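You operate a simulated robot arm through the tools that you are given. There is no shell and no other tool. Be economical: measure what you need, move in short steps, check, and stop when the job is done.

You are at the controls of a simulated two-armed robot. One attempt, no reset.

JOB
Carry the teal seat pad with both arms and set it on the oak-top table top.

It is judged by the outcome, as a careful person would: the job done as asked, and still so three seconds after it is handed in. It fails if anything else is knocked over, pushed out of place, dropped, spilled or broken.

ROBOT AND FRAMES
Two 7-joint arms with two-finger parallel grippers on one trunk, on a base that drives. Base frame: it is fixed to the floor where the robot stands at the start and does not move with it; the origin is under the middle of the robot, x ahead of it, y to its left, z up. Units: cm, degrees, N and s.
The left shoulder is at the start at [5, 16.8, 100.7], the right one opposite. With the tool pointing down near the work surface each hand reaches from about 10 to 66 cm from the robot's upright axis, wherever it stands, measured 20 degrees to its own side. Places, roughly: oak-top table top [-120, 140, 80]. Payload 1.57 kg a hand.
The TCP of each hand is the grasp point between the finger pads, 3 cm short of the fingertips. In the tool frame z runs along the fingers and y along their closing line. The gripper opens to 8 cm. The fingers are 1.7 cm wide and 1.2 cm thick; the gripper's body (4 by 8.2 cm) begins 8 cm behind the TCP.
Orientation is told as [roll, pitch, yaw] about the base's x, y, z axes, in that order, counted from this pose: with the fingers straight down and closing along the base's y, the tool's x points along the base's -x, its y along +y and its z along -z.

CONTROLS
- The arms move only by the tool play_rows. It takes "left_motion", "right_motion" or both (then of equal length, played together; a hand with none holds still); each is a list of rows, each a list of 7 numbers: the finger opening in cm, from 0 to 8, then the shift along the base's x, y, z in cm, then the turn, a rotation vector about the base's x, y, z in degrees. In form: [[jaw, x, y, z, ax, ay, az], ...]. A call has 1 to 20 rows; each row shifts and turns the commanded pose from where the row before left it. Each row takes 0.2 s and may step no farther than 5 cm and 8.6 degrees from the row before; otherwise, or with a gripper value out of range, the whole call is refused. Where a pose cannot be reached the arm comes as near as it can. A force on the tool above 40 N (or 10 N above the force at the start of the call, whichever is more), or a blocked arm, ends the call early, and 0.2 s more pass. The fingers move at their own pace (about 4.5 cm/s each) and stop on an object; they squeeze with about 28 N. The grip force told is the motor's: it shows also when the fingers shut on nothing. Time passes only in rows, and 0.2 s behind the last, so rows that do not move let the fingers close. The reply holds the time, the measured pose of the TCP, the force on the tool along the base axes, the opening and the grip force, in the units named above and with some noise, and new pictures: "pictures" is both (left out), scene, wrist or none (wrist: the cameras of the hands that moved).
- Cameras (640 x 400 px; columns grow to the right, rows downward): "scene" is now at [11.87, 1.23, 119.74]; the picture's right is [0.15, -0.99, 0.00], its down [-0.73, -0.11, -0.67] and it looks along [0.66, 0.10, -0.74] (base axes); focal length 293 px, centre (320, 200). "left" rides on the left gripper at [7.2, 0.7, -12.2] in its tool frame; the picture's right is [-0.09, 1.00, 0.00], its down [-0.84, -0.08, -0.54] and it looks along [-0.54, -0.05, 0.84] (tool axes); focal length 238 px, centre (320, 200). "right" rides on the right gripper at [7.2, -0.7, -12.2] in its tool frame; the picture's right is [0.09, 1.00, 0.00], its down [-0.84, 0.08, -0.54] and it looks along [-0.54, 0.05, 0.84] (tool axes); focal length 238 px, centre (320, 200). There is no depth. A picture from a camera that has moved, and an enlarged one, comes with that camera's place and axes in the base frame and with its lens.
- slide_trunk(by): slides the trunk up (or, below 0, down) by that many cm; the arms and the scene camera ride with it, the base frame stays. It gives what a move gives, with no picture.
- roll_base(legs): drives the robot by 1 to 6 legs, each [ahead, left, turn to the left] in cm, cm and degrees, along the robot's own axes; the way and the turn of a leg run together, so that a leg with both is an arc; at most 150 cm and 180 degrees a leg. The arms and the cameras ride along, it lands a little off, and it stops where it bumps. It gives what a move gives, and a new picture of the scene camera.
- turn_head(pan, tilt): turns the head with the scene camera to pan (to the left, within 80 degrees either way) and tilt (down, from -29 to 69), counted from straight ahead of the robot. It gives what a move gives, and a new picture of the scene camera.
- close_up(camera, box): a new picture of the part [left, top, right, bottom] of that camera's present view, enlarged. The clock stands still meanwhile.
- finish_job(): hands the job in; it is judged then, once.

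Go step by step. Nothing tells you exact positions but the pictures and the camera data: compare them with the known pose of the tool, close in by small moves and look again before you grip or let go. The budget is 120 turns and 260 pictures, counting those below and the enlarged ones. Unless the task says otherwise, let go and move clear before handing in, and close with one line.

The tools are called after "Request:" as name(argument=value, ...) on one line, values as JSON. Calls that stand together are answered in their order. play_rows: Moves the arms, as the interface text tells. Its arguments: {"type":"object","properties":{"left_motion":{"type":"array","items":{"type":"array","items":{"type":"number"}}},"right_motion":{"type":"array","items":{"type":"array","items":{"type":"number"}}},"pictures":{"type":"string","enum":["both","scene","wrist","none"]}},"required":[]} The other tools are called the same way: slide_trunk (by) slides the trunk up or down; roll_base (legs) drives the base; turn_head (pan, tilt) turns the head that bears the scene camera; close_up (camera, box) takes an enlarged picture of a part of a camera's view; finish_job () hands the job in.

At the start:

```text
time_s: 0.0
left_tool_pos: [46.59, 17.13, 92.31]
left_tcp_rot: [0.0, 0.1, 0.1]
left_wrist_force: [-0.9, -0.6, 0.5]
left_width: 7.98
left_grip_force: 0.1
right_tool_pos: [38.8, -13.57, 89.53]
right_tcp_rot: [-0.1, 0.0, 0.1]
right_wrist_force: [-0.4, 0.0, 0.6]
right_width: 8.01
right_grip_force: 0.1
trunk travel left (down, up): [-17.5, 26.8]
robot x, y, heading: [0.1, 0.17, 0.1]
head pan, tilt: [8.9, 47.9]
```

scene: 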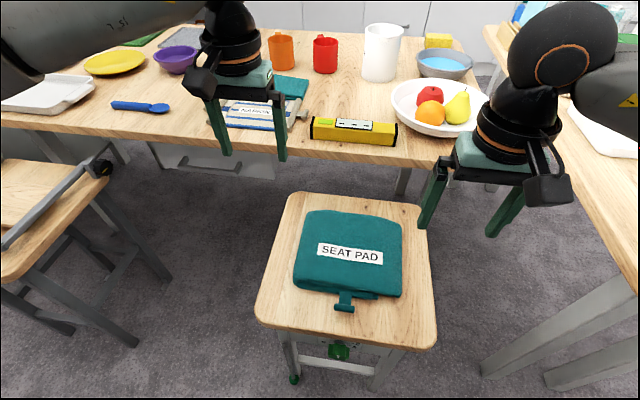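
right: 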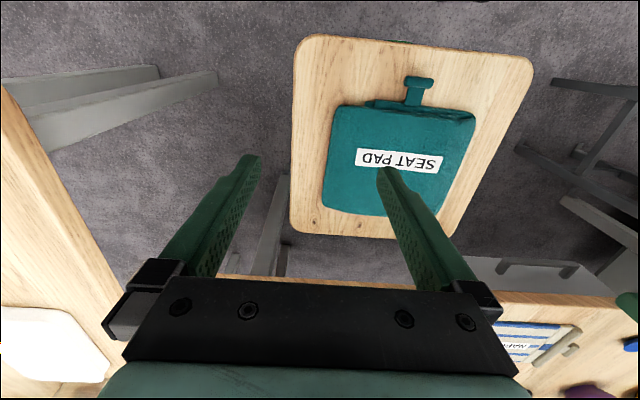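
left: 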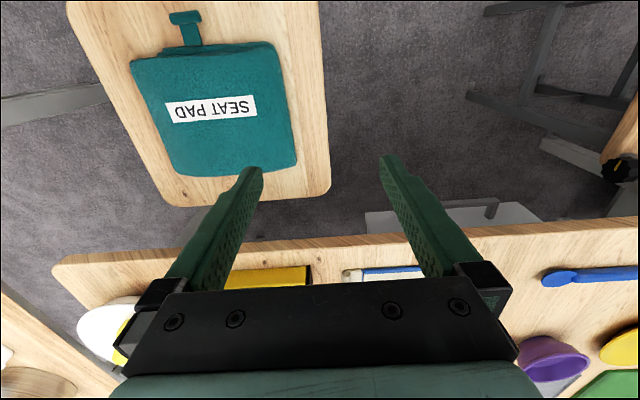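

The seat pad lies on the stool ahead, its label at about [46, 0, 65] by triangulation. I'll look closer at its shape before planning the grip.

Request:
close_up(camera="scene", box=[240, 180, 450, 320])

Request:
close_up(camera="left", box=[60, 0, 340, 210])

Request:
close_up(camera="right", box=[280, 30, 540, 240])

```text
2.86 times, centred on (345, 250) of scene
camera zoom: at [11.87, 1.23, 119.74], right [0.15, -0.99, 0.0], down [-0.73, -0.11, -0.67], along [0.66, 0.1, -0.74], focal length 838 px, centre (249, 57)
```

zoom: 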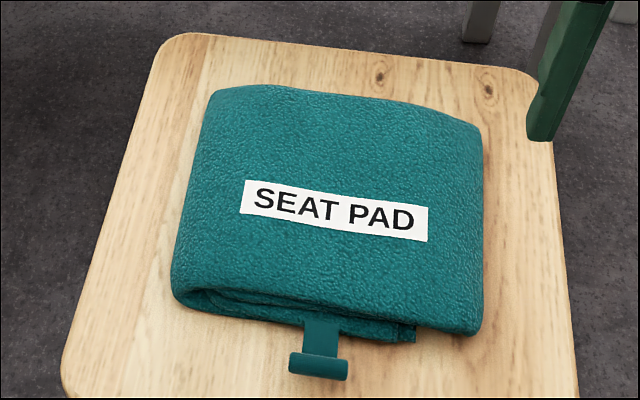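

```text
1.90 times, centred on (200, 105) of left
camera zoom: at [39.41, 17.8, 104.4], right [0.09, 1.0, 0.0], down [0.84, -0.08, 0.54], along [0.54, -0.05, -0.84], focal length 454 px, centre (549, 381)
```

zoom: 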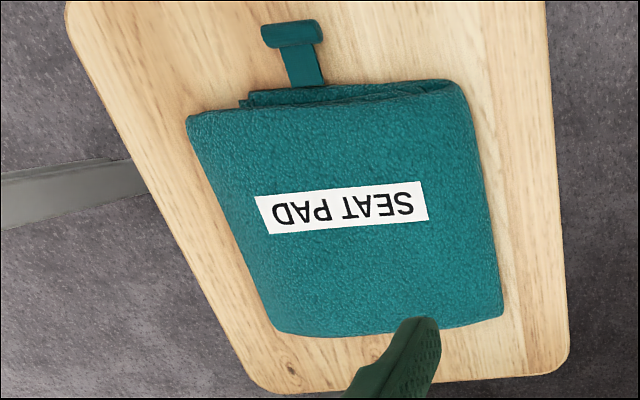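

```text
1.90 times, centred on (410, 135) of right
camera zoom: at [31.56, -14.26, 101.65], right [-0.09, 1.0, 0.0], down [0.84, 0.08, 0.54], along [0.54, 0.05, -0.84], focal length 454 px, centre (149, 324)
```

zoom: 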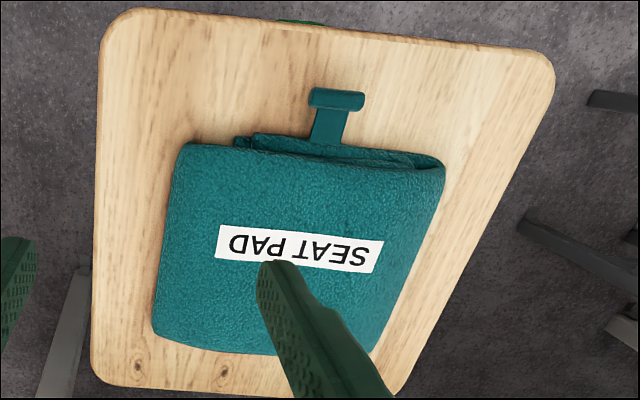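

The pad takes up x 38–57, y ±11, and is about 3 cm thick on the stool, whose top is near z 62.5 and near edge at x≈30. A T-shaped tab sits at about [34.5, 0, 64]. I'll pull the pad by the tab with the right hand until it overhangs the near edge, then pinch that edge with both hands; first the right hand goes over the tab.

Request:
play_rows(right_motion=[[8, -1, 3.4, -3, 0, 0, 0], [8, -1, 3.4, -3, 0, 0, 0], [8, -1, 3.4, -3, 0, 0, 0], [8, -1.3, 3.4, -4, 0, 0, 0], [8, 0, 0, -3, 0, 0, 0], [8, 0, 0, 0, 0, 0, 0]])

```text
refused: row 4 steps farther than a row can; nothing moved
```

One row was a bit too long, so I'm resending it in shorter steps.

Request:
play_rows(right_motion=[[8, -1, 3.4, -3, 0, 0, 0], [8, -1, 3.4, -3, 0, 0, 0], [8, -1, 3.4, -3, 0, 0, 0], [8, -1.3, 3.4, -3, 0, 0, 0], [8, 0, 0, -3, 0, 0, 0], [8, 0, 0, 0, 0, 0, 0]])

```text
time_s: 1.4
left_tool_pos: [46.65, 17.17, 92.25]
left_tcp_rot: [0.0, 0.0, 0.1]
left_wrist_force: [0.5, -0.8, -0.5]
left_width: 7.99
left_grip_force: 0.0
right_tool_pos: [34.34, -0.09, 74.42]
right_tcp_rot: [0.1, 0.0, 0.0]
right_wrist_force: [-0.4, 0.4, 0.3]
right_width: 7.99
right_grip_force: 0.1
trunk travel left (down, up): [-17.5, 26.8]
robot x, y, heading: [0.02, 0.29, 0.1]
head pan, tilt: [8.9, 47.9]
camera scene: at [11.87, 1.22, 119.75], right [0.15, -0.99, 0.0], down [-0.73, -0.11, -0.67], along [0.66, 0.1, -0.74], focal length 293 px, centre (320, 200)
camera right: at [27.23, -0.65, 86.72], right [-0.09, 1.0, 0.0], down [0.84, 0.08, 0.54], along [0.54, 0.05, -0.84], focal length 238 px, centre (320, 200)
```

scene: 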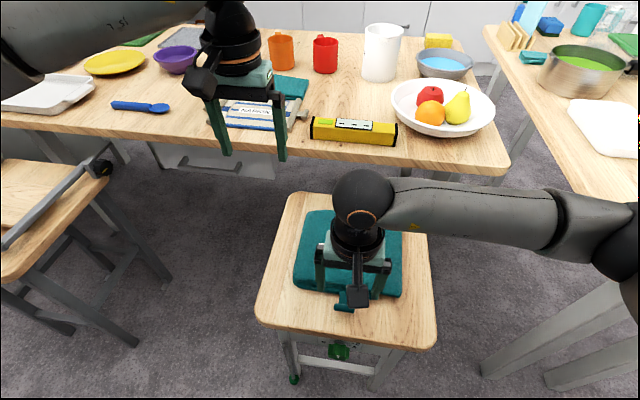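
right: 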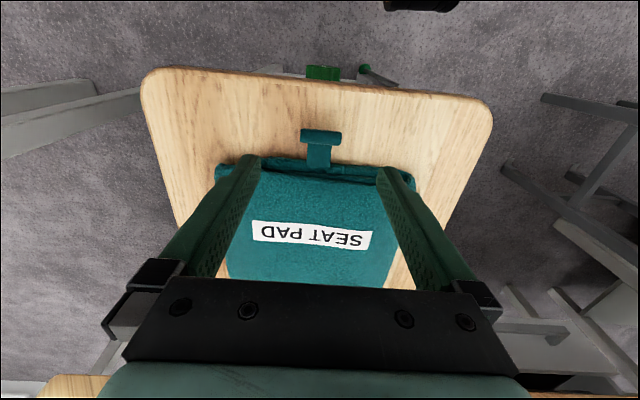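

The tab lies between the fingers at [34.5, 0, 64.3]. I'll lower the hand, then close on the crossbar.

Request:
play_rows(right_motion=[[8, 0.1, 0, -2.5, 0, 0, 0], [8, 0, 0, -2.5, 0, 0, 0], [8, 0, 0, -2, 0, 0, 0], [8, 0, 0, -1.3, 0, 0, 0], [8, 0, 0, 0, 0, 0, 0]])

Request:
close_up(camera="right", box=[180, 60, 460, 260])

```text
time_s: 2.6
left_tool_pos: [46.73, 17.14, 92.28]
left_tcp_rot: [0.0, 0.0, 0.0]
left_wrist_force: [0.6, 0.1, 0.4]
left_width: 8.0
left_grip_force: 0.1
right_tool_pos: [34.56, 0.11, 66.1]
right_tcp_rot: [0.0, -0.1, 0.0]
right_wrist_force: [-0.3, 0.1, -0.2]
right_width: 8.0
right_grip_force: 0.0
trunk travel left (down, up): [-17.5, 26.8]
robot x, y, heading: [0.35, 0.33, 0.3]
head pan, tilt: [8.9, 47.9]
camera scene: at [11.87, 1.23, 119.74], right [0.15, -0.99, 0.0], down [-0.73, -0.11, -0.67], along [0.66, 0.1, -0.74], focal length 293 px, centre (320, 200)
camera right: at [27.42, -0.62, 78.26], right [-0.09, 1.0, 0.0], down [0.84, 0.08, 0.54], along [0.54, 0.05, -0.84], focal length 238 px, centre (320, 200)
```

scene: 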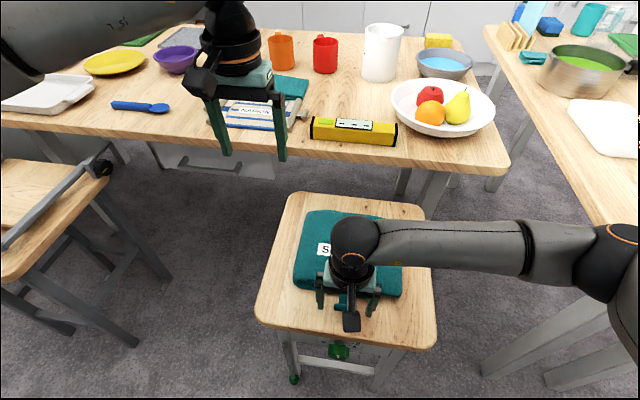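
right: 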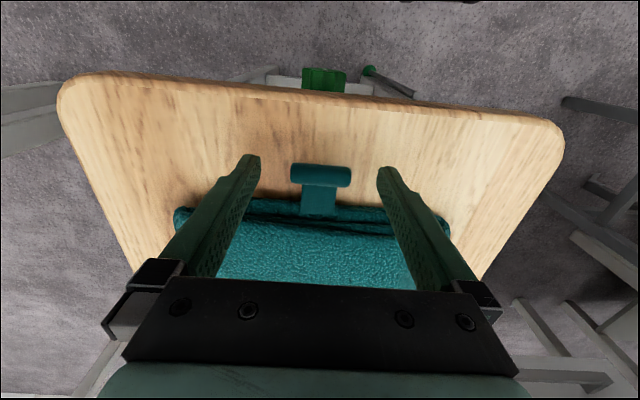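

```text
2.00 times, centred on (320, 160) of right
camera zoom: at [27.42, -0.62, 78.26], right [-0.09, 1.0, 0.0], down [0.84, 0.08, 0.54], along [0.54, 0.05, -0.84], focal length 477 px, centre (320, 280)
```

zoom: 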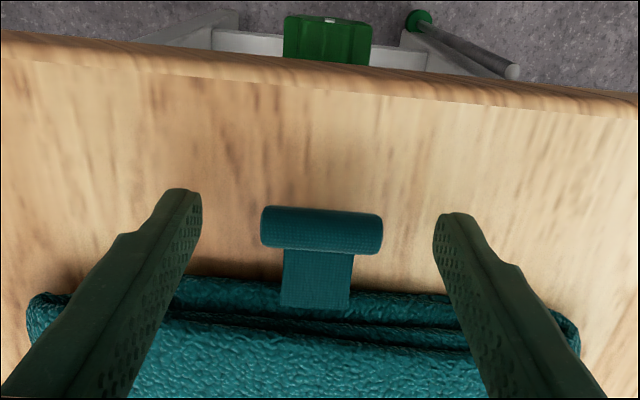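

The crossbar is a roll about 4 cm long, centred between the fingertips. I'll close on it.

Request:
play_rows(right_motion=[[3, 0, 0, -0.2, 0, 0, 0], [3, 0, 0, 0, 0, 0, 0], [1, 0, 0, 0, 0, 0, 0], [1, 0, 0, 0, 0, 0, 0], [1, 0, 0, 0, 0, 0, 0]], pictures="wrist")

```text
time_s: 3.8
left_tool_pos: [46.72, 17.14, 92.14]
left_tcp_rot: [0.1, 0.0, 0.1]
left_wrist_force: [0.5, 0.0, 0.3]
left_width: 8.0
left_grip_force: 0.1
right_tool_pos: [34.63, -0.11, 65.94]
right_tcp_rot: [0.0, 0.0, 0.0]
right_wrist_force: [-0.3, 1.4, -0.5]
right_width: 4.31
right_grip_force: 28.4
trunk travel left (down, up): [-17.5, 26.8]
robot x, y, heading: [0.05, -0.51, 0.2]
head pan, tilt: [8.9, 47.9]
camera right: at [27.4, -0.65, 78.09], right [-0.09, 1.0, 0.0], down [0.84, 0.08, 0.54], along [0.54, 0.05, -0.84], focal length 238 px, centre (320, 200)
```

right: 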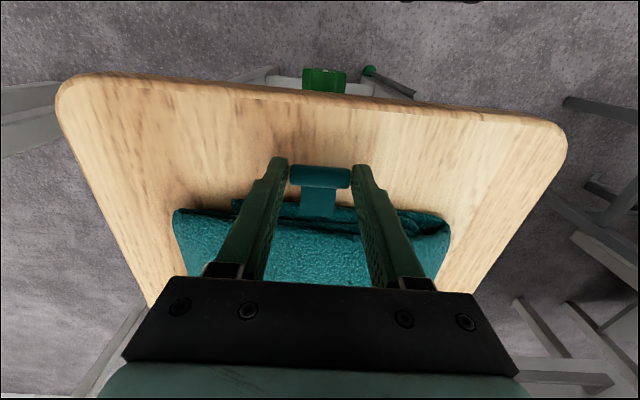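

Gripped at 4.3 cm. I'll pull slowly for 4 cm and check that the stool stays put.

Request:
play_rows(right_motion=[[1, -0.5, 0, 0, 0, 0, 0], [1, -0.5, 0, 0, 0, 0, 0], [1, -0.5, 0, 0, 0, 0, 0], [1, -0.5, 0, 0, 0, 0, 0], [1, -0.5, 0, 0, 0, 0, 0], [1, -0.5, 0, 0, 0, 0, 0], [1, -0.5, 0, 0, 0, 0, 0], [1, -0.5, 0, 0, 0, 0, 0]])

```text
time_s: 5.6
left_tool_pos: [46.65, 17.11, 92.21]
left_tcp_rot: [-0.1, -0.1, 0.1]
left_wrist_force: [-0.2, 0.9, 0.5]
left_width: 8.0
left_grip_force: 0.1
right_tool_pos: [30.5, -0.02, 65.98]
right_tcp_rot: [0.0, 0.0, 0.0]
right_wrist_force: [-0.3, 0.3, -0.6]
right_width: 4.31
right_grip_force: 27.8
trunk travel left (down, up): [-17.5, 26.8]
robot x, y, heading: [0.12, 0.11, 0.0]
head pan, tilt: [8.9, 47.9]
camera scene: at [11.88, 1.23, 119.74], right [0.15, -0.99, 0.0], down [-0.73, -0.11, -0.67], along [0.66, 0.1, -0.74], focal length 293 px, centre (320, 200)
camera right: at [23.35, -0.72, 78.14], right [-0.09, 1.0, 0.0], down [0.84, 0.08, 0.54], along [0.54, 0.05, -0.84], focal length 238 px, centre (320, 200)
```

scene: 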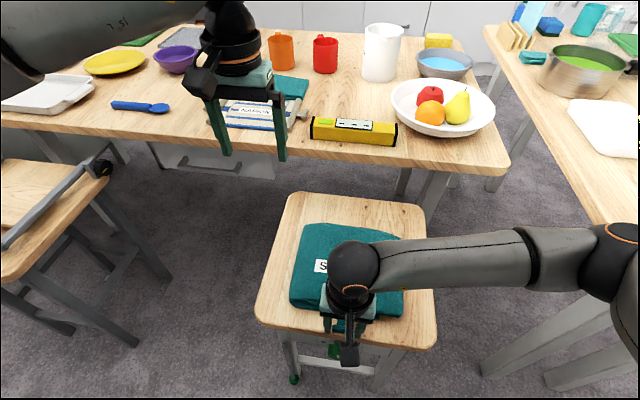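
right: 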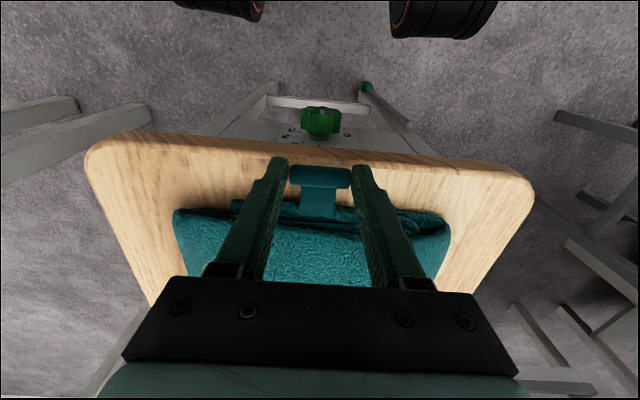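

The pad slides and the stool stays where it was. I'll pull another 10.8 cm so the pad overhangs the edge by about 7 cm.

Request:
play_rows(right_motion=[[1, -0.6, 0, 0, 0, 0, 0], [1, -0.6, 0, 0, 0, 0, 0], [1, -0.6, 0, 0, 0, 0, 0], [1, -0.6, 0, 0, 0, 0, 0], [1, -0.6, 0, 0, 0, 0, 0], [1, -0.6, 0, 0, 0, 0, 0], [1, -0.6, 0, 0, 0, 0, 0], [1, -0.6, 0, 0, 0, 0, 0], [1, -0.6, 0, 0, 0, 0, 0], [1, -0.6, 0, 0, 0, 0, 0], [1, -0.6, 0, 0, 0, 0, 0], [1, -0.6, 0, 0, 0, 0, 0], [1, -0.6, 0, 0, 0, 0, 0], [1, -0.6, 0, 0, 0, 0, 0], [1, -0.6, 0, 0, 0, 0, 0], [1, -0.6, 0, 0, 0, 0, 0], [1, -0.6, 0, 0, 0, 0, 0], [1, -0.6, 0, 0, 0, 0, 0]])

```text
time_s: 7.9
left_tool_pos: [46.65, 17.19, 92.21]
left_tcp_rot: [0.0, 0.0, 0.0]
left_wrist_force: [0.3, -0.4, 0.9]
left_width: 7.99
left_grip_force: 0.0
right_tool_pos: [25.39, -0.17, 66.02]
right_tcp_rot: [-0.3, -0.7, -0.6]
right_wrist_force: [5.5, -2.1, -0.5]
right_width: 4.3
right_grip_force: 28.3
trunk travel left (down, up): [-17.5, 26.8]
robot x, y, heading: [-0.13, 0.18, 0.1]
head pan, tilt: [8.9, 47.9]
stopped in row 11 (right hand): the force on the tool passed its limit (the readings are from after the stop); the commanded pose is now the measured one
camera scene: at [11.88, 1.23, 119.74], right [0.15, -0.99, 0.0], down [-0.73, -0.11, -0.67], along [0.66, 0.1, -0.74], focal length 293 px, centre (320, 200)
camera right: at [17.94, -0.64, 78.18], right [-0.08, 1.0, 0.0], down [0.83, 0.07, 0.55], along [0.55, 0.04, -0.83], focal length 238 px, centre (320, 200)
```

scene: 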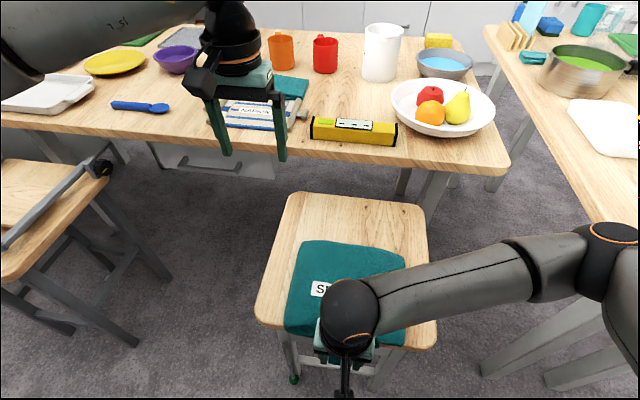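
right: 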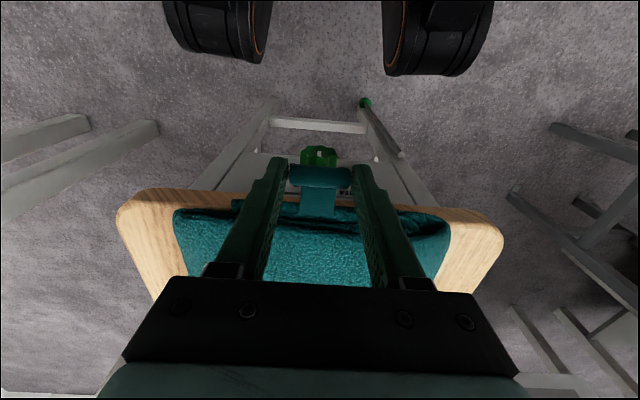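

The arm stopped at x≈25, probably near its reach limit close to the body. I'll pull the remaining 6 cm by backing the base up.

Request:
roll_base(legs=[[-3, 0, 0]])

```text
time_s: 8.7
left_tool_pos: [43.7, 17.22, 92.33]
left_tcp_rot: [-0.1, 0.0, 0.1]
left_wrist_force: [-1.0, -0.3, 0.2]
left_width: 8.02
left_grip_force: 0.0
right_tool_pos: [22.27, -0.11, 66.13]
right_tcp_rot: [-0.2, -0.8, -0.6]
right_wrist_force: [9.3, 0.3, -2.0]
right_width: 4.32
right_grip_force: 27.7
trunk travel left (down, up): [-17.5, 26.8]
robot x, y, heading: [-3.09, 0.27, 0.0]
head pan, tilt: [8.9, 47.9]
camera scene: at [8.86, 1.23, 119.75], right [0.15, -0.99, 0.0], down [-0.73, -0.11, -0.67], along [0.66, 0.1, -0.74], focal length 293 px, centre (320, 200)
```

scene: 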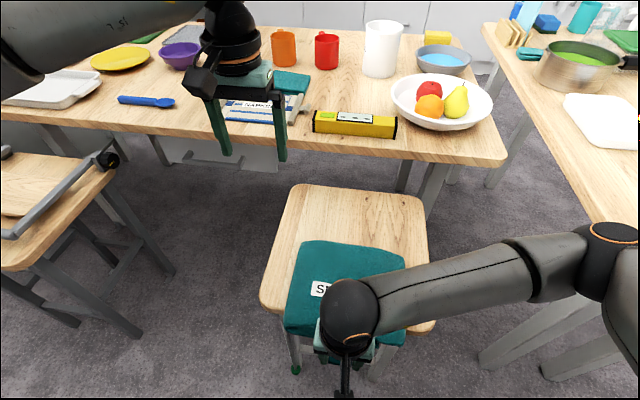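

The pull works: the pad slides and the stool holds still. I'll back up 3 cm more.

Request:
roll_base(legs=[[-3, 0, 0]])

Request:
close_up(camera="right", box=[60, 40, 580, 365])

Request:
close_up(camera="left", box=[0, 0, 640, 400])

```text
time_s: 9.5
left_tool_pos: [40.62, 17.11, 92.17]
left_tcp_rot: [0.0, -0.1, 0.2]
left_wrist_force: [0.2, 0.0, -0.4]
left_width: 7.97
left_grip_force: 0.1
right_tool_pos: [19.35, -0.11, 66.18]
right_tcp_rot: [-0.2, -0.8, -0.6]
right_wrist_force: [2.8, 1.0, -2.6]
right_width: 4.28
right_grip_force: 28.1
trunk travel left (down, up): [-17.5, 26.8]
robot x, y, heading: [-6.15, 0.18, 0.3]
head pan, tilt: [8.9, 47.9]
camera scene: at [5.88, 1.23, 119.75], right [0.15, -0.99, 0.0], down [-0.73, -0.11, -0.67], along [0.66, 0.1, -0.74], focal length 293 px, centre (320, 200)
```

scene: 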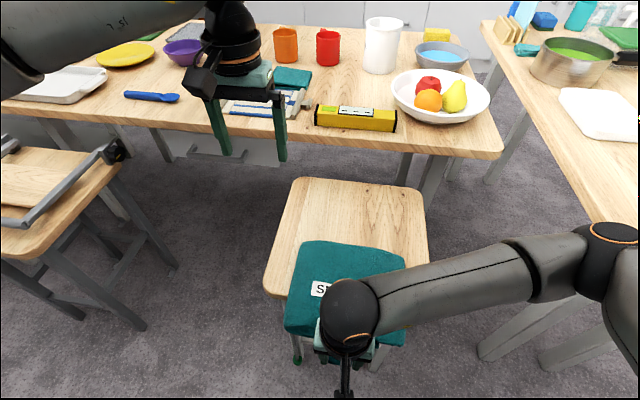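

```text
1.23 times, centred on (320, 202) of right
camera zoom: at [11.94, -0.63, 78.18], right [-0.08, 1.0, 0.0], down [0.83, 0.07, 0.55], along [0.55, 0.04, -0.83], focal length 293 px, centre (320, 197)
```

zoom: 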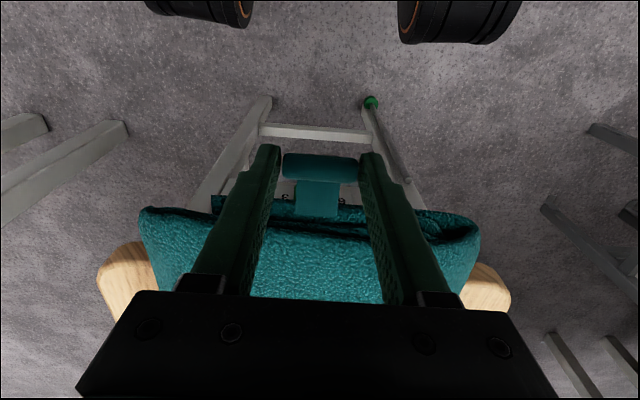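

```text
1.00 times, centred on (320, 200) of left
camera zoom: at [33.41, 17.82, 104.4], right [0.09, 1.0, 0.0], down [0.84, -0.08, 0.54], along [0.54, -0.05, -0.84], focal length 238 px, centre (320, 200)
```

zoom: 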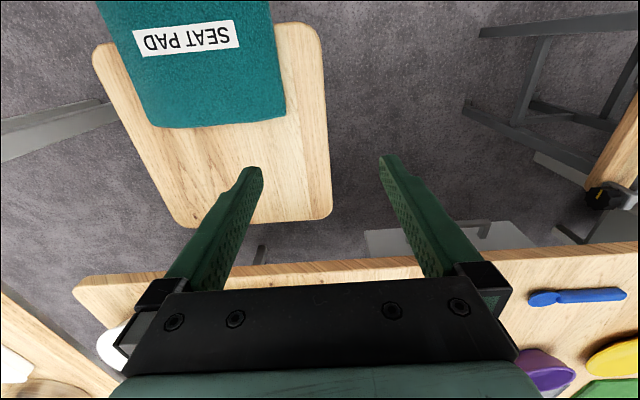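

The pad now overhangs by about 7 cm (near edge x≈23). I'll release the tab, raise the right hand clear, and look around behind and to the left before backing up.

Request:
play_rows(right_motion=[[8, 0, 0, 0, 0, 0, 0], [8, 0, 0, 0, 0, 0, 0], [8, 0, 0, 0, 0, 0, 0], [8, 0, 0, 2, 0, 0, 0], [8, 0, 0, 3, 0, 0, 0], [8, 0, 0, 4, 0, 0, 0], [8, 0, -2, 4, 0, 0, 0], [8, 0, -3, 4, 0, 0, 0], [8, 2, -3, 3, 0, 0, 0]], pictures="scene")

Request:
turn_head(pan=80, tilt=30)

Request:
turn_head(pan=-80, tilt=45)

```text
time_s: 11.5
left_tool_pos: [40.68, 17.06, 92.24]
left_tcp_rot: [0.0, 0.0, 0.1]
left_wrist_force: [0.2, 0.0, -0.3]
left_width: 7.99
left_grip_force: 0.2
right_tool_pos: [21.21, -8.19, 86.26]
right_tcp_rot: [-0.1, -0.7, -0.7]
right_wrist_force: [0.6, -0.1, -0.3]
right_width: 8.03
right_grip_force: 0.1
trunk travel left (down, up): [-17.5, 26.8]
robot x, y, heading: [-5.76, 0.1, 0.0]
head pan, tilt: [8.9, 47.9]
camera scene: at [5.87, 1.22, 119.74], right [0.15, -0.99, 0.0], down [-0.73, -0.11, -0.67], along [0.66, 0.1, -0.74], focal length 293 px, centre (320, 200)
```

scene: 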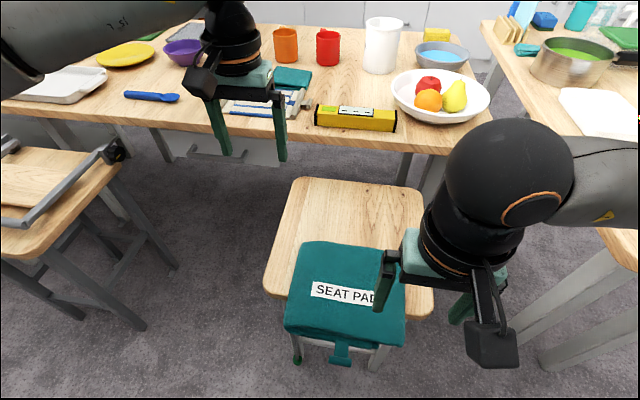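

```text
time_s: 13.0
left_tool_pos: [40.58, 17.23, 92.28]
left_tcp_rot: [-0.1, 0.0, 0.2]
left_wrist_force: [-0.3, 0.4, 0.5]
left_width: 8.02
left_grip_force: 0.0
right_tool_pos: [21.42, -8.09, 86.19]
right_tcp_rot: [-0.2, -0.7, -0.6]
right_wrist_force: [-0.2, -0.3, 0.3]
right_width: 7.98
right_grip_force: 0.0
trunk travel left (down, up): [-17.5, 26.8]
robot x, y, heading: [-6.09, 0.02, -0.1]
head pan, tilt: [80.0, 30.0]
camera scene: at [-0.34, 8.92, 122.42], right [0.98, -0.17, 0.0], down [-0.09, -0.49, -0.87], along [0.15, 0.85, -0.5], focal length 293 px, centre (320, 200)
```

scene: 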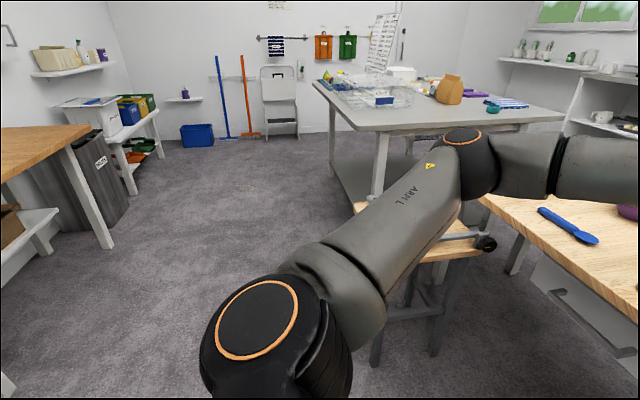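

```text
time_s: 15.4
left_tool_pos: [40.67, 17.22, 92.21]
left_tcp_rot: [0.1, 0.1, 0.0]
left_wrist_force: [0.0, 0.4, 0.3]
left_width: 7.99
left_grip_force: 0.0
right_tool_pos: [21.46, -8.1, 86.1]
right_tcp_rot: [-0.2, -0.8, -0.6]
right_wrist_force: [0.1, 0.0, 0.8]
right_width: 8.02
right_grip_force: 0.1
trunk travel left (down, up): [-17.5, 26.8]
robot x, y, heading: [-6.07, -0.2, 0.2]
head pan, tilt: [-80.0, 45.0]
camera scene: at [-0.49, -8.0, 120.16], right [-0.98, -0.17, 0.0], down [-0.12, 0.7, -0.71], along [0.12, -0.7, -0.71], focal length 293 px, centre (320, 200)
```

scene: 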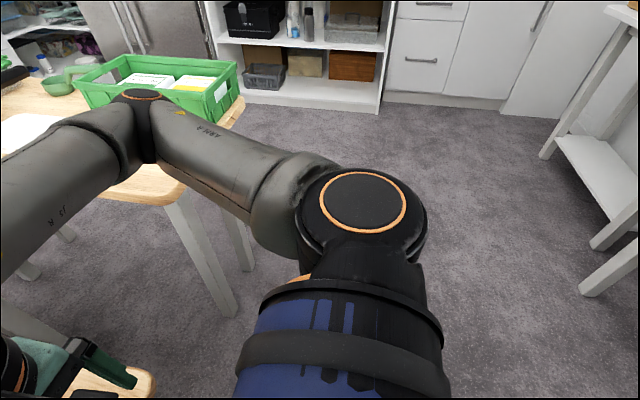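

The oak-top table is behind-left, with one corner near [-89, 172]; the floor between is open. I'll back up 15 cm to make room for gripping with horizontal hands.

Request:
roll_base(legs=[[-16, 0, 0]])

Request:
turn_head(pan=0, tilt=50)

```text
time_s: 16.8
left_tool_pos: [24.76, 17.21, 92.24]
left_tcp_rot: [0.0, 0.0, 0.0]
left_wrist_force: [-1.0, 1.4, 0.2]
left_width: 8.03
left_grip_force: 0.1
right_tool_pos: [5.51, -8.14, 86.24]
right_tcp_rot: [-0.2, -0.7, -0.5]
right_wrist_force: [-0.8, -0.1, 0.1]
right_width: 7.99
right_grip_force: 0.2
trunk travel left (down, up): [-17.5, 26.8]
robot x, y, heading: [-21.72, 0.18, 0.1]
head pan, tilt: [-80.0, 45.0]
camera scene: at [-16.37, -8.01, 120.16], right [-0.98, -0.17, 0.0], down [-0.12, 0.7, -0.71], along [0.12, -0.7, -0.71], focal length 293 px, centre (320, 200)
```

scene: 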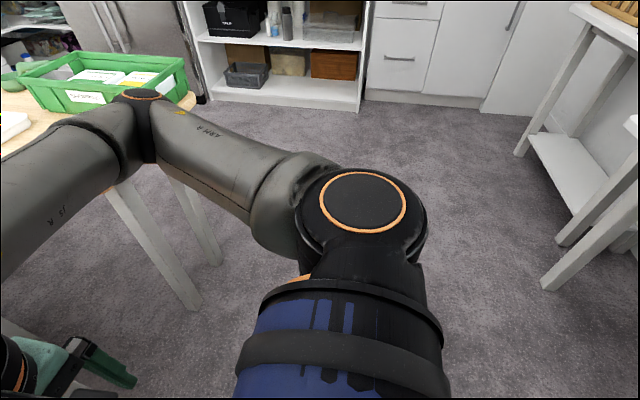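

```text
time_s: 18.4
left_tool_pos: [24.65, 17.22, 92.22]
left_tcp_rot: [-0.1, 0.0, 0.1]
left_wrist_force: [0.4, -0.4, 0.3]
left_width: 8.0
left_grip_force: 0.0
right_tool_pos: [5.54, -8.24, 86.17]
right_tcp_rot: [-0.3, -0.8, -0.6]
right_wrist_force: [0.1, 0.7, -1.0]
right_width: 8.01
right_grip_force: 0.0
trunk travel left (down, up): [-17.5, 26.8]
robot x, y, heading: [-21.91, 0.26, 0.1]
head pan, tilt: [0.0, 50.0]
camera scene: at [-10.07, 0.0, 119.46], right [0.0, -1.0, 0.0], down [-0.77, 0.0, -0.64], along [0.64, 0.0, -0.77], focal length 293 px, centre (320, 200)
```

scene: 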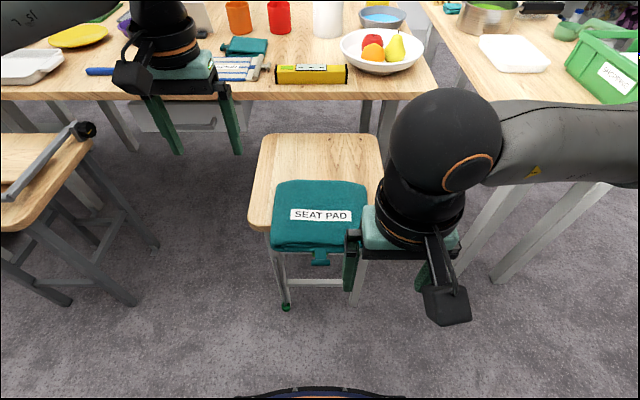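

I'll back up a bit more for elbow room, then turn both hands to point forward with the fingers closing vertically, high above the pad.

Request:
roll_base(legs=[[-12, 0, 0]])

Request:
play_rows(left_motion=[[8, -0.5, 0, 0, 4.62, -4.62, -4.62], [8, -0.5, 0, 0, 4.62, -4.62, -4.62], [8, -0.5, 0, 0, 4.62, -4.62, -4.62], [8, -0.5, 0, 0, 4.62, -4.62, -4.62], [8, -0.5, 0, 0, 4.62, -4.62, -4.62], [8, -0.5, 0, 0, 4.62, -4.62, -4.62], [8, -0.5, 0, 0, 4.62, -4.62, -4.62], [8, -0.5, 0, 0, 4.62, -4.62, -4.62]], right_motion=[[8, 1, -0.7, 0.5, -4.62, -4.62, 4.62], [8, 1, -0.7, 0.5, -4.62, -4.62, 4.62], [8, 1, -0.7, 0.5, -4.62, -4.62, 4.62], [8, 1, -0.7, 0.5, -4.62, -4.62, 4.62], [8, 1, -0.7, 0.5, -4.62, -4.62, 4.62], [8, 1, -0.7, 0.5, -4.62, -4.62, 4.62], [8, 1, -0.7, 0.5, -4.62, -4.62, 4.62], [8, 1, -0.7, 0.5, -4.62, -4.62, 4.62]], pictures="scene")

```text
time_s: 19.6
left_tool_pos: [13.1, 17.14, 92.21]
left_tcp_rot: [0.0, -0.1, 0.0]
left_wrist_force: [-0.2, 0.8, 0.2]
left_width: 8.01
left_grip_force: 0.1
right_tool_pos: [-6.12, -8.18, 86.24]
right_tcp_rot: [-0.2, -0.8, -0.6]
right_wrist_force: [-0.3, -0.1, 0.8]
right_width: 7.98
right_grip_force: 0.0
trunk travel left (down, up): [-17.5, 26.8]
robot x, y, heading: [-33.47, -0.15, -0.1]
head pan, tilt: [0.0, 50.0]
camera scene: at [-21.81, -0.01, 119.47], right [0.0, -1.0, 0.0], down [-0.77, 0.0, -0.64], along [0.64, 0.0, -0.77], focal length 293 px, centre (320, 200)
```

scene: 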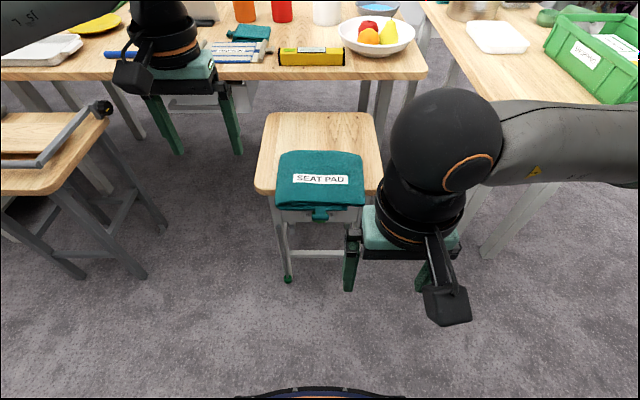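

```text
time_s: 21.4
left_tool_pos: [9.03, 17.21, 92.34]
left_tcp_rot: [48.5, -19.4, -48.6]
left_wrist_force: [0.5, 0.2, -0.8]
left_width: 8.02
left_grip_force: 0.0
right_tool_pos: [1.81, -13.77, 90.19]
right_tcp_rot: [-48.7, -20.5, 48.7]
right_wrist_force: [-0.2, 0.6, -0.5]
right_width: 8.0
right_grip_force: 0.0
trunk travel left (down, up): [-17.5, 26.8]
robot x, y, heading: [-33.31, -0.44, -0.0]
head pan, tilt: [0.0, 50.0]
camera scene: at [-21.79, -0.01, 119.47], right [0.0, -1.0, 0.0], down [-0.77, 0.0, -0.64], along [0.64, 0.0, -0.77], focal length 293 px, centre (320, 200)
```

scene: 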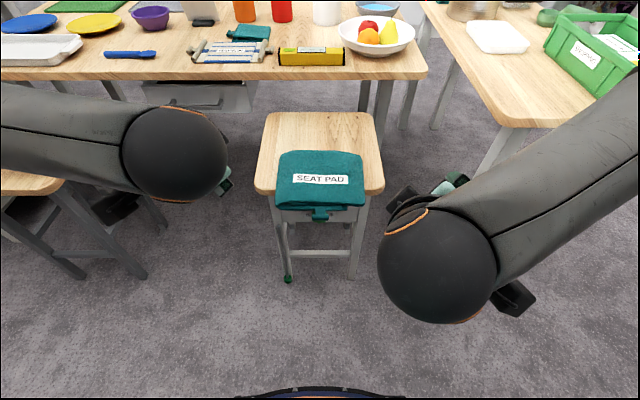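

The turn is going well, so I'll finish it while bringing both hands level with each other.

Request:
play_rows(left_motion=[[8, 0.2, 0, -0.3, 4.62, -4.62, -4.62], [8, 0.2, 0, -0.3, 4.62, -4.62, -4.62], [8, 0.2, 0, -0.3, 4.62, -4.62, -4.62], [8, 0.2, 0, -0.3, 4.62, -4.62, -4.62], [8, 0.2, 0, -0.3, 4.62, -4.62, -4.62], [8, 0.2, 0, -0.3, 4.62, -4.62, -4.62], [8, 0.2, 0, -0.3, 4.62, -4.62, -4.62], [8, 0, 0, 0, 0, 0, 0]], right_motion=[[8, 1.2, -0.3, 0, -4.62, -4.62, 4.62], [8, 1.2, -0.3, 0, -4.62, -4.62, 4.62], [8, 1.2, -0.3, 0, -4.62, -4.62, 4.62], [8, 1.2, -0.3, 0, -4.62, -4.62, 4.62], [8, 1.2, -0.3, 0, -4.62, -4.62, 4.62], [8, 1.2, -0.3, 0, -4.62, -4.62, 4.62], [8, 1.2, -0.3, 0, -4.62, -4.62, 4.62], [8, 0, 0, 0, 0, 0, 0]])

```text
time_s: 23.2
left_tool_pos: [9.77, 12.79, 92.07]
left_tcp_rot: [90.0, 0.1, -89.8]
left_wrist_force: [-0.2, -0.8, -0.5]
left_width: 8.02
left_grip_force: 0.1
left hand out of reach, approached as far as the arm can: row 5, 6, 7
right_tool_pos: [10.16, -11.98, 91.46]
right_tcp_rot: [-90.2, -0.7, 90.7]
right_wrist_force: [0.0, 0.9, -0.6]
right_width: 7.99
right_grip_force: 0.0
right hand out of reach, approached as far as the arm can: row 2, 3, 7
trunk travel left (down, up): [-17.5, 26.8]
robot x, y, heading: [-33.41, -0.0, -0.3]
head pan, tilt: [0.0, 50.0]
camera scene: at [-21.78, -0.01, 119.46], right [0.0, -1.0, 0.0], down [-0.77, 0.0, -0.64], along [0.64, 0.0, -0.77], focal length 293 px, centre (320, 200)
camera right: at [-2.03, -19.23, 92.1], right [0.0, -0.08, -1.0], down [-0.55, 0.83, -0.07], along [0.83, 0.55, -0.04], focal length 238 px, centre (320, 200)
camera left: at [-2.51, 19.91, 92.66], right [0.0, -0.09, 1.0], down [-0.54, -0.84, -0.08], along [0.84, -0.54, -0.05], focal length 238 px, centre (320, 200)
```

scene: 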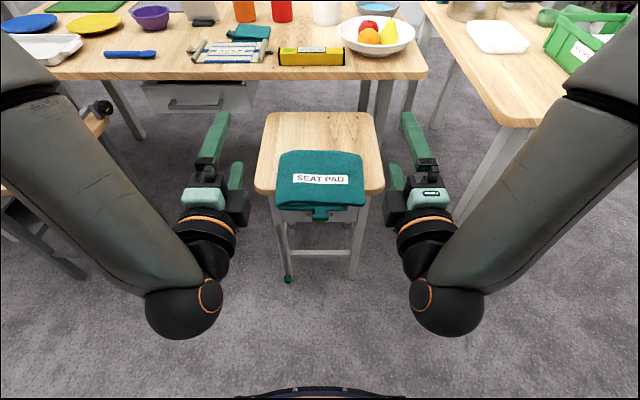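
right: 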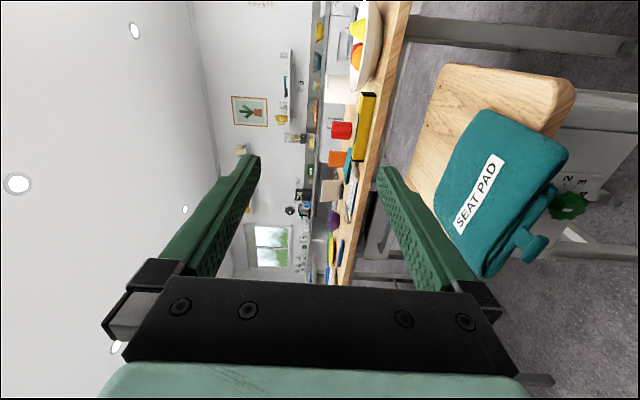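
left: 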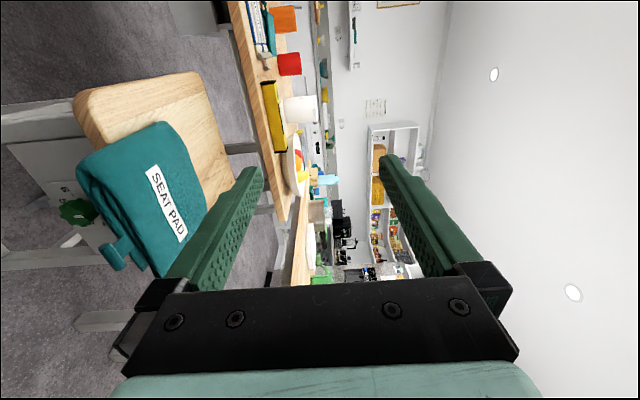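

Both hands point forward at z≈92. I'll lower the trunk 15 cm, then bring the hands down in front of the pad's near edge.

Request:
slide_trunk(by=-15)

Request:
play_rows(left_motion=[[8, 0.5, -1.2, -3, 0, 0, 0], [8, 0.5, -1.2, -3, 0, 0, 0], [8, 0.5, -1.2, -3, 0, 0, 0], [8, 0.5, -1.2, -2.5, 0, 0, 0], [8, 0, 0, 0, 0, 0, 0]], right_motion=[[8, 0.5, 1, -3, 0, 0, 0], [8, 0.5, 1, -3, 0, 0, 0], [8, 0.5, 1, -3, 0, 0, 0], [8, 0.5, 1, -2, 0, 0, 0], [8, 0, 0, 0, 0, 0, 0]])

```text
time_s: 24.9
left_tool_pos: [9.69, 12.71, 76.99]
left_tcp_rot: [89.9, -0.1, -89.9]
left_wrist_force: [0.8, 0.1, -0.1]
left_width: 8.01
left_grip_force: 0.0
right_tool_pos: [10.05, -11.93, 76.48]
right_tcp_rot: [-90.2, -0.7, 90.6]
right_wrist_force: [0.1, -0.7, 0.4]
right_width: 8.0
right_grip_force: 0.1
trunk travel left (down, up): [-2.5, 41.8]
robot x, y, heading: [-33.5, 0.18, -0.2]
head pan, tilt: [0.0, 50.0]
```

```text
time_s: 26.1
left_tool_pos: [11.26, 6.19, 66.63]
left_tcp_rot: [89.8, 0.0, -89.6]
left_wrist_force: [-0.3, 0.3, -0.5]
left_width: 8.01
left_grip_force: 0.0
left hand out of reach, approached as far as the arm can: row 2, 3, 4
right_tool_pos: [11.26, -5.73, 66.81]
right_tcp_rot: [-90.0, -0.6, 90.4]
right_wrist_force: [0.0, -0.1, -0.1]
right_width: 8.0
right_grip_force: 0.0
right hand out of reach, approached as far as the arm can: row 1, 2, 3, 4
trunk travel left (down, up): [-2.5, 41.8]
robot x, y, heading: [-33.71, 0.34, -0.3]
head pan, tilt: [0.0, 50.0]
camera scene: at [-21.78, -0.01, 104.46], right [0.0, -1.0, 0.0], down [-0.77, 0.0, -0.64], along [0.64, 0.0, -0.77], focal length 293 px, centre (320, 200)
camera right: at [-0.9, -12.95, 67.38], right [0.0, -0.08, -1.0], down [-0.55, 0.83, -0.07], along [0.84, 0.55, -0.04], focal length 238 px, centre (320, 200)
camera left: at [-1.05, 13.24, 67.28], right [0.01, -0.09, 1.0], down [-0.54, -0.84, -0.08], along [0.84, -0.53, -0.05], focal length 238 px, centre (320, 200)
```

scene: 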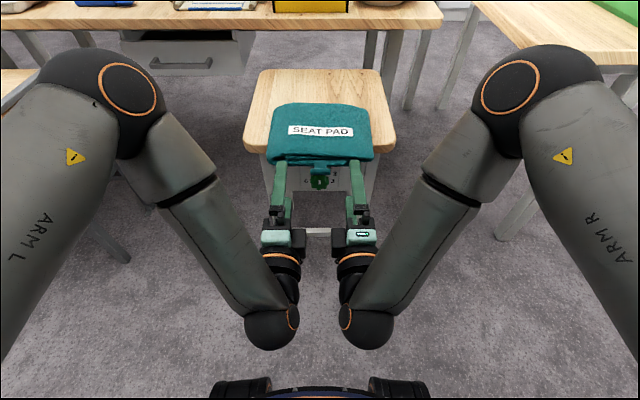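
right: 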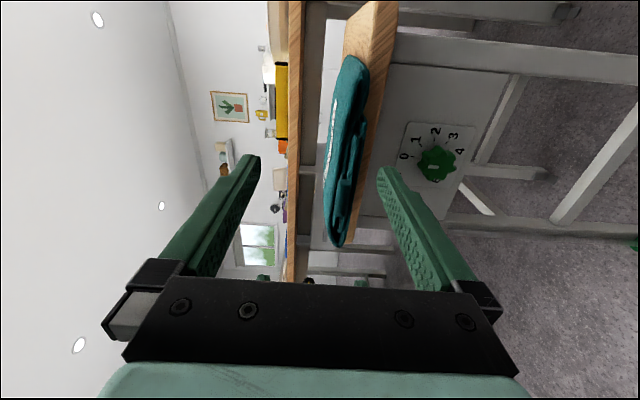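
left: 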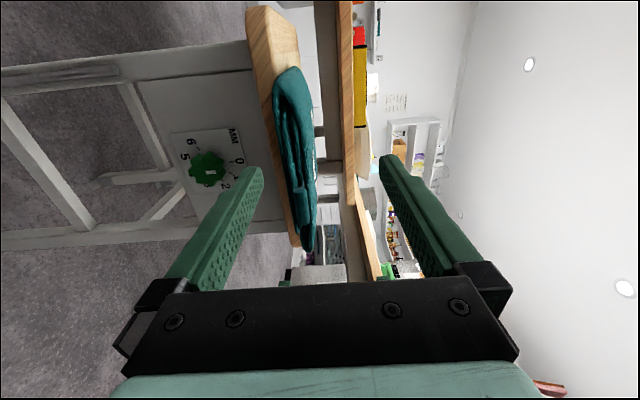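

The hands are in front of the pad at z≈66.7. I'll spread them to y ±7.5, drop to z≈64, and check in the wrist views.

Request:
play_rows(left_motion=[[8, 1, 0.5, -0.9, 0, 0, 0], [8, 1, 0.5, -0.9, 0, 0, 0], [8, 1, 0.4, -0.8, 0, 0, 0], [8, 0, 0, 0, 0, 0, 0]], right_motion=[[8, 1, -0.6, -0.9, 0, 0, 0], [8, 1, -0.6, -0.9, 0, 0, 0], [8, 1, -0.6, -0.9, 0, 0, 0], [8, 0, 0, 0, 0, 0, 0]])

```text
time_s: 27.1
left_tool_pos: [13.28, 5.11, 65.96]
left_tcp_rot: [89.8, 0.0, -89.5]
left_wrist_force: [0.0, -0.2, -0.2]
left_width: 8.01
left_grip_force: 0.1
left hand out of reach, approached as far as the arm can: row 1, 2, 3
right_tool_pos: [13.23, -4.73, 66.5]
right_tcp_rot: [-90.0, -0.7, 90.4]
right_wrist_force: [-0.5, -0.7, 0.1]
right_width: 7.97
right_grip_force: 0.1
right hand out of reach, approached as far as the arm can: row 1, 2, 3
trunk travel left (down, up): [-2.5, 41.8]
robot x, y, heading: [-33.76, -0.26, -0.1]
head pan, tilt: [0.0, 50.0]
camera scene: at [-21.78, -0.01, 104.46], right [0.0, -1.0, 0.0], down [-0.77, 0.0, -0.64], along [0.64, 0.0, -0.77], focal length 293 px, centre (320, 200)
camera right: at [1.07, -11.99, 67.08], right [0.0, -0.08, -1.0], down [-0.55, 0.83, -0.07], along [0.84, 0.55, -0.04], focal length 238 px, centre (320, 200)
camera left: at [0.97, 12.11, 66.77], right [0.01, -0.09, 1.0], down [-0.54, -0.84, -0.08], along [0.84, -0.53, -0.05], focal length 238 px, centre (320, 200)
```

scene: 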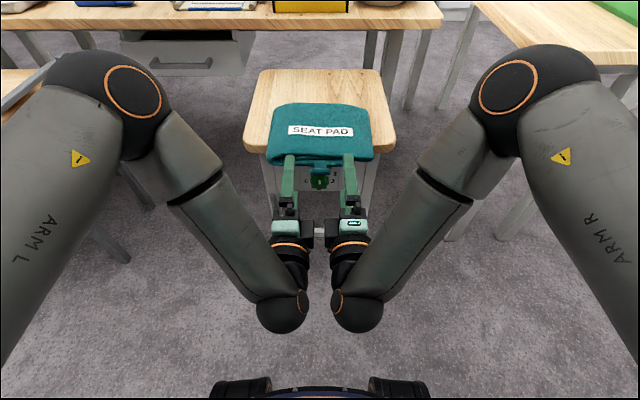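
right: 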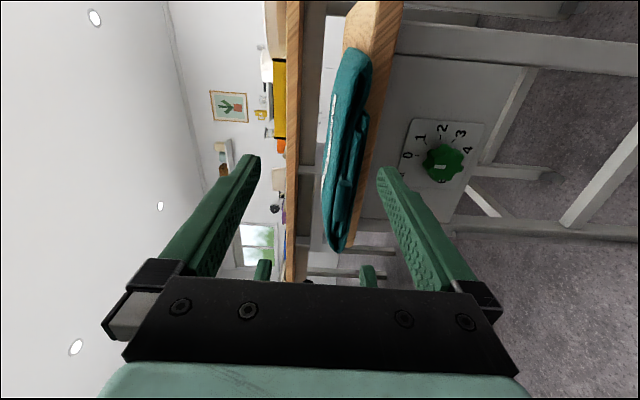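
left: 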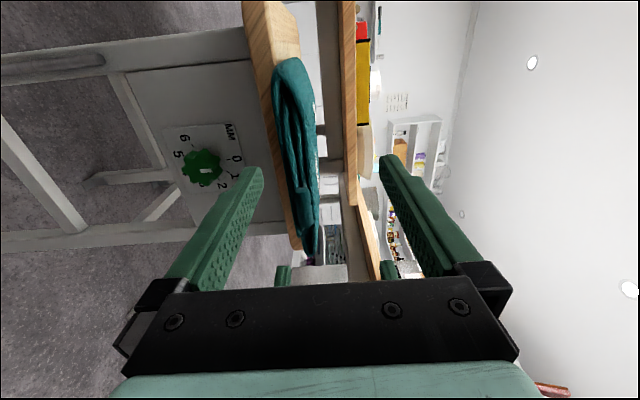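

The wrists hit joint limits because the robot stands too close and the elbows fold forward. I'll back the base up 16 cm and extend the arms instead.

Request:
roll_base(legs=[[-16, 0, 0]])

Request:
play_rows(left_motion=[[8, 2, 0.5, 0, 0, 0, 0], [8, 2, 0.5, 0, 0, 0, 0], [8, 2, 0.5, 0, 0, 0, 0], [8, 2, 0.5, 0, 0, 0, 0], [8, 2, 0.4, 0, 0, 0, 0], [8, 2, 0, 0, 0, 0, 0], [8, 2, 0, 0, 0, 0, 0], [8, 0, 0, 0, 0, 0, 0]], right_motion=[[8, 2, -0.5, 0, 0, 0, 0], [8, 2, -0.5, 0, 0, 0, 0], [8, 2, -0.5, 0, 0, 0, 0], [8, 2, -0.5, 0, 0, 0, 0], [8, 2, -0.5, 0, 0, 0, 0], [8, 2, -0.3, 0, 0, 0, 0], [8, 2, 0, 0, 0, 0, 0], [8, 0, 0, 0, 0, 0, 0]], pictures="scene")

```text
time_s: 28.6
left_tool_pos: [-2.8, 4.94, 66.11]
left_tcp_rot: [89.8, -0.1, -89.8]
left_wrist_force: [-0.1, 0.0, 0.3]
left_width: 8.0
left_grip_force: 0.1
right_tool_pos: [-2.87, -4.98, 66.52]
right_tcp_rot: [-90.0, -0.7, 90.2]
right_wrist_force: [-1.0, 0.5, 0.6]
right_width: 8.0
right_grip_force: 0.2
trunk travel left (down, up): [-2.5, 41.8]
robot x, y, heading: [-49.11, 0.1, -0.3]
head pan, tilt: [0.0, 50.0]
camera scene: at [-37.83, 0.0, 104.46], right [0.0, -1.0, 0.0], down [-0.77, 0.0, -0.64], along [0.64, 0.0, -0.77], focal length 293 px, centre (320, 200)
```

scene: 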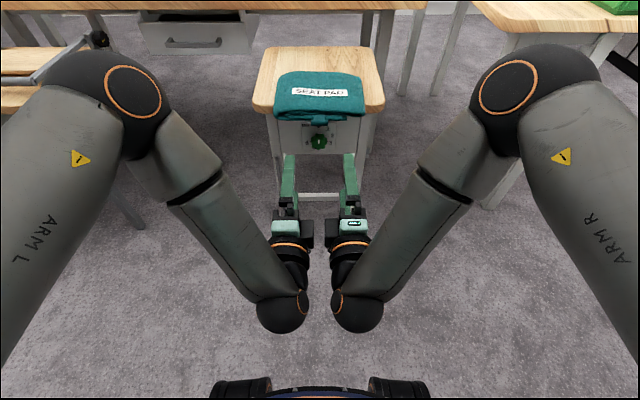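

```text
time_s: 30.0
left_tool_pos: [7.62, 4.14, 68.84]
left_tcp_rot: [89.9, 0.4, -88.6]
left_wrist_force: [-0.2, 2.0, -0.9]
left_width: 8.04
left_grip_force: 0.0
left hand out of reach, approached as far as the arm can: row 1, 2, 3, 4, 5, 6, 7
right_tool_pos: [7.66, -4.6, 69.35]
right_tcp_rot: [-89.8, -0.4, 88.8]
right_wrist_force: [-0.4, -1.8, 0.3]
right_width: 8.0
right_grip_force: 0.1
right hand out of reach, approached as far as the arm can: row 1, 2, 3, 4, 5, 6, 7
trunk travel left (down, up): [-2.5, 41.8]
robot x, y, heading: [-49.51, 0.21, -0.3]
head pan, tilt: [0.0, 50.0]
stopped in row 7 (right hand): the force on the tool passed its limit (the readings are from after the stop); the commanded pose is now the measured one
camera scene: at [-37.84, 0.0, 104.47], right [0.0, -1.0, 0.0], down [-0.77, 0.0, -0.64], along [0.64, 0.0, -0.77], focal length 293 px, centre (320, 200)
```

scene: 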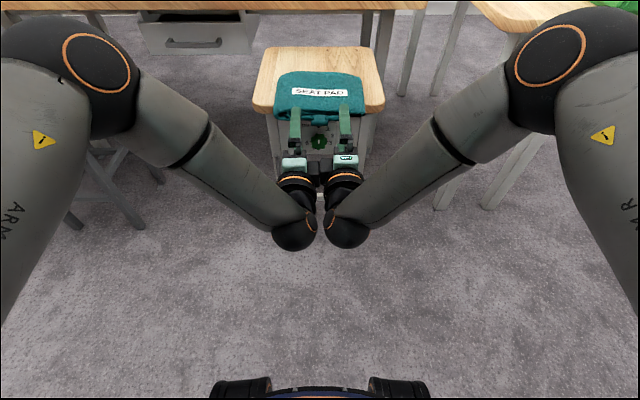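

The hands drift inward and the wrists touch, so I'll toe the hands in (fingers pointing inward about 35°), which suits the forearms better, and spread them.

Request:
play_rows(left_motion=[[8, -1, 1, 0, 0, 0, 0], [8, -1, 1, 0, 0, 0, -7], [8, 0, 1, 0, 0, 0, -7], [8, 0, 1, -0.7, 0, 0, -7], [8, 0, 0.5, -0.7, 0, 0, -7], [8, 0, 0, -0.7, 0, 0, -7], [8, 0, 0, 0, 0, 0, 0]], right_motion=[[8, -1, -1, 0, 0, 0, 0], [8, -1, -1, 0, 0, 0, 7], [8, 0, -1, 0, 0, 0, 7], [8, 0, -1, -0.9, 0, 0, 7], [8, 0, -0.2, -0.9, 0, 0, 7], [8, 0, 0, -0.9, 0, 0, 7], [8, 0, 0, 0, 0, 0, 0]], pictures="scene")

```text
time_s: 30.6
left_tool_pos: [4.63, 3.53, 71.05]
left_tcp_rot: [89.4, 0.6, -92.7]
left_wrist_force: [0.9, 1.5, 0.0]
left_width: 8.02
left_grip_force: 0.1
left hand out of reach, approached as far as the arm can: row 1, 2, 3
right_tool_pos: [4.7, -3.79, 71.72]
right_tcp_rot: [-89.4, 0.1, 92.9]
right_wrist_force: [0.2, -1.8, -0.1]
right_width: 7.99
right_grip_force: 0.1
right hand out of reach, approached as far as the arm can: row 2, 3
trunk travel left (down, up): [-2.5, 41.8]
robot x, y, heading: [-49.45, 0.36, 0.0]
head pan, tilt: [0.0, 50.0]
stopped in row 3 (left hand): the force on the tool passed its limit (the readings are from after the stop); the commanded pose is now the measured one
camera scene: at [-37.78, 0.0, 104.45], right [0.0, -1.0, 0.0], down [-0.77, 0.0, -0.64], along [0.64, 0.0, -0.77], focal length 293 px, centre (320, 200)
```

scene: 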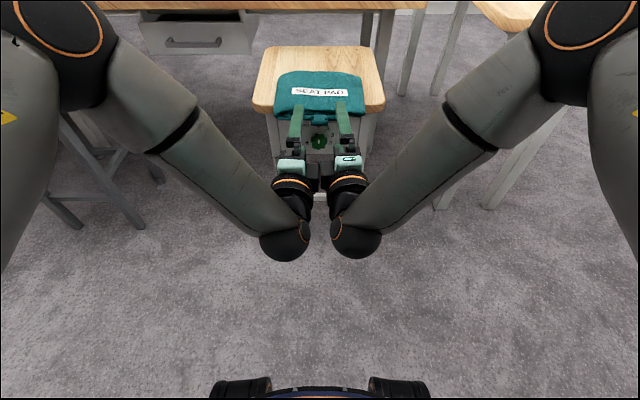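

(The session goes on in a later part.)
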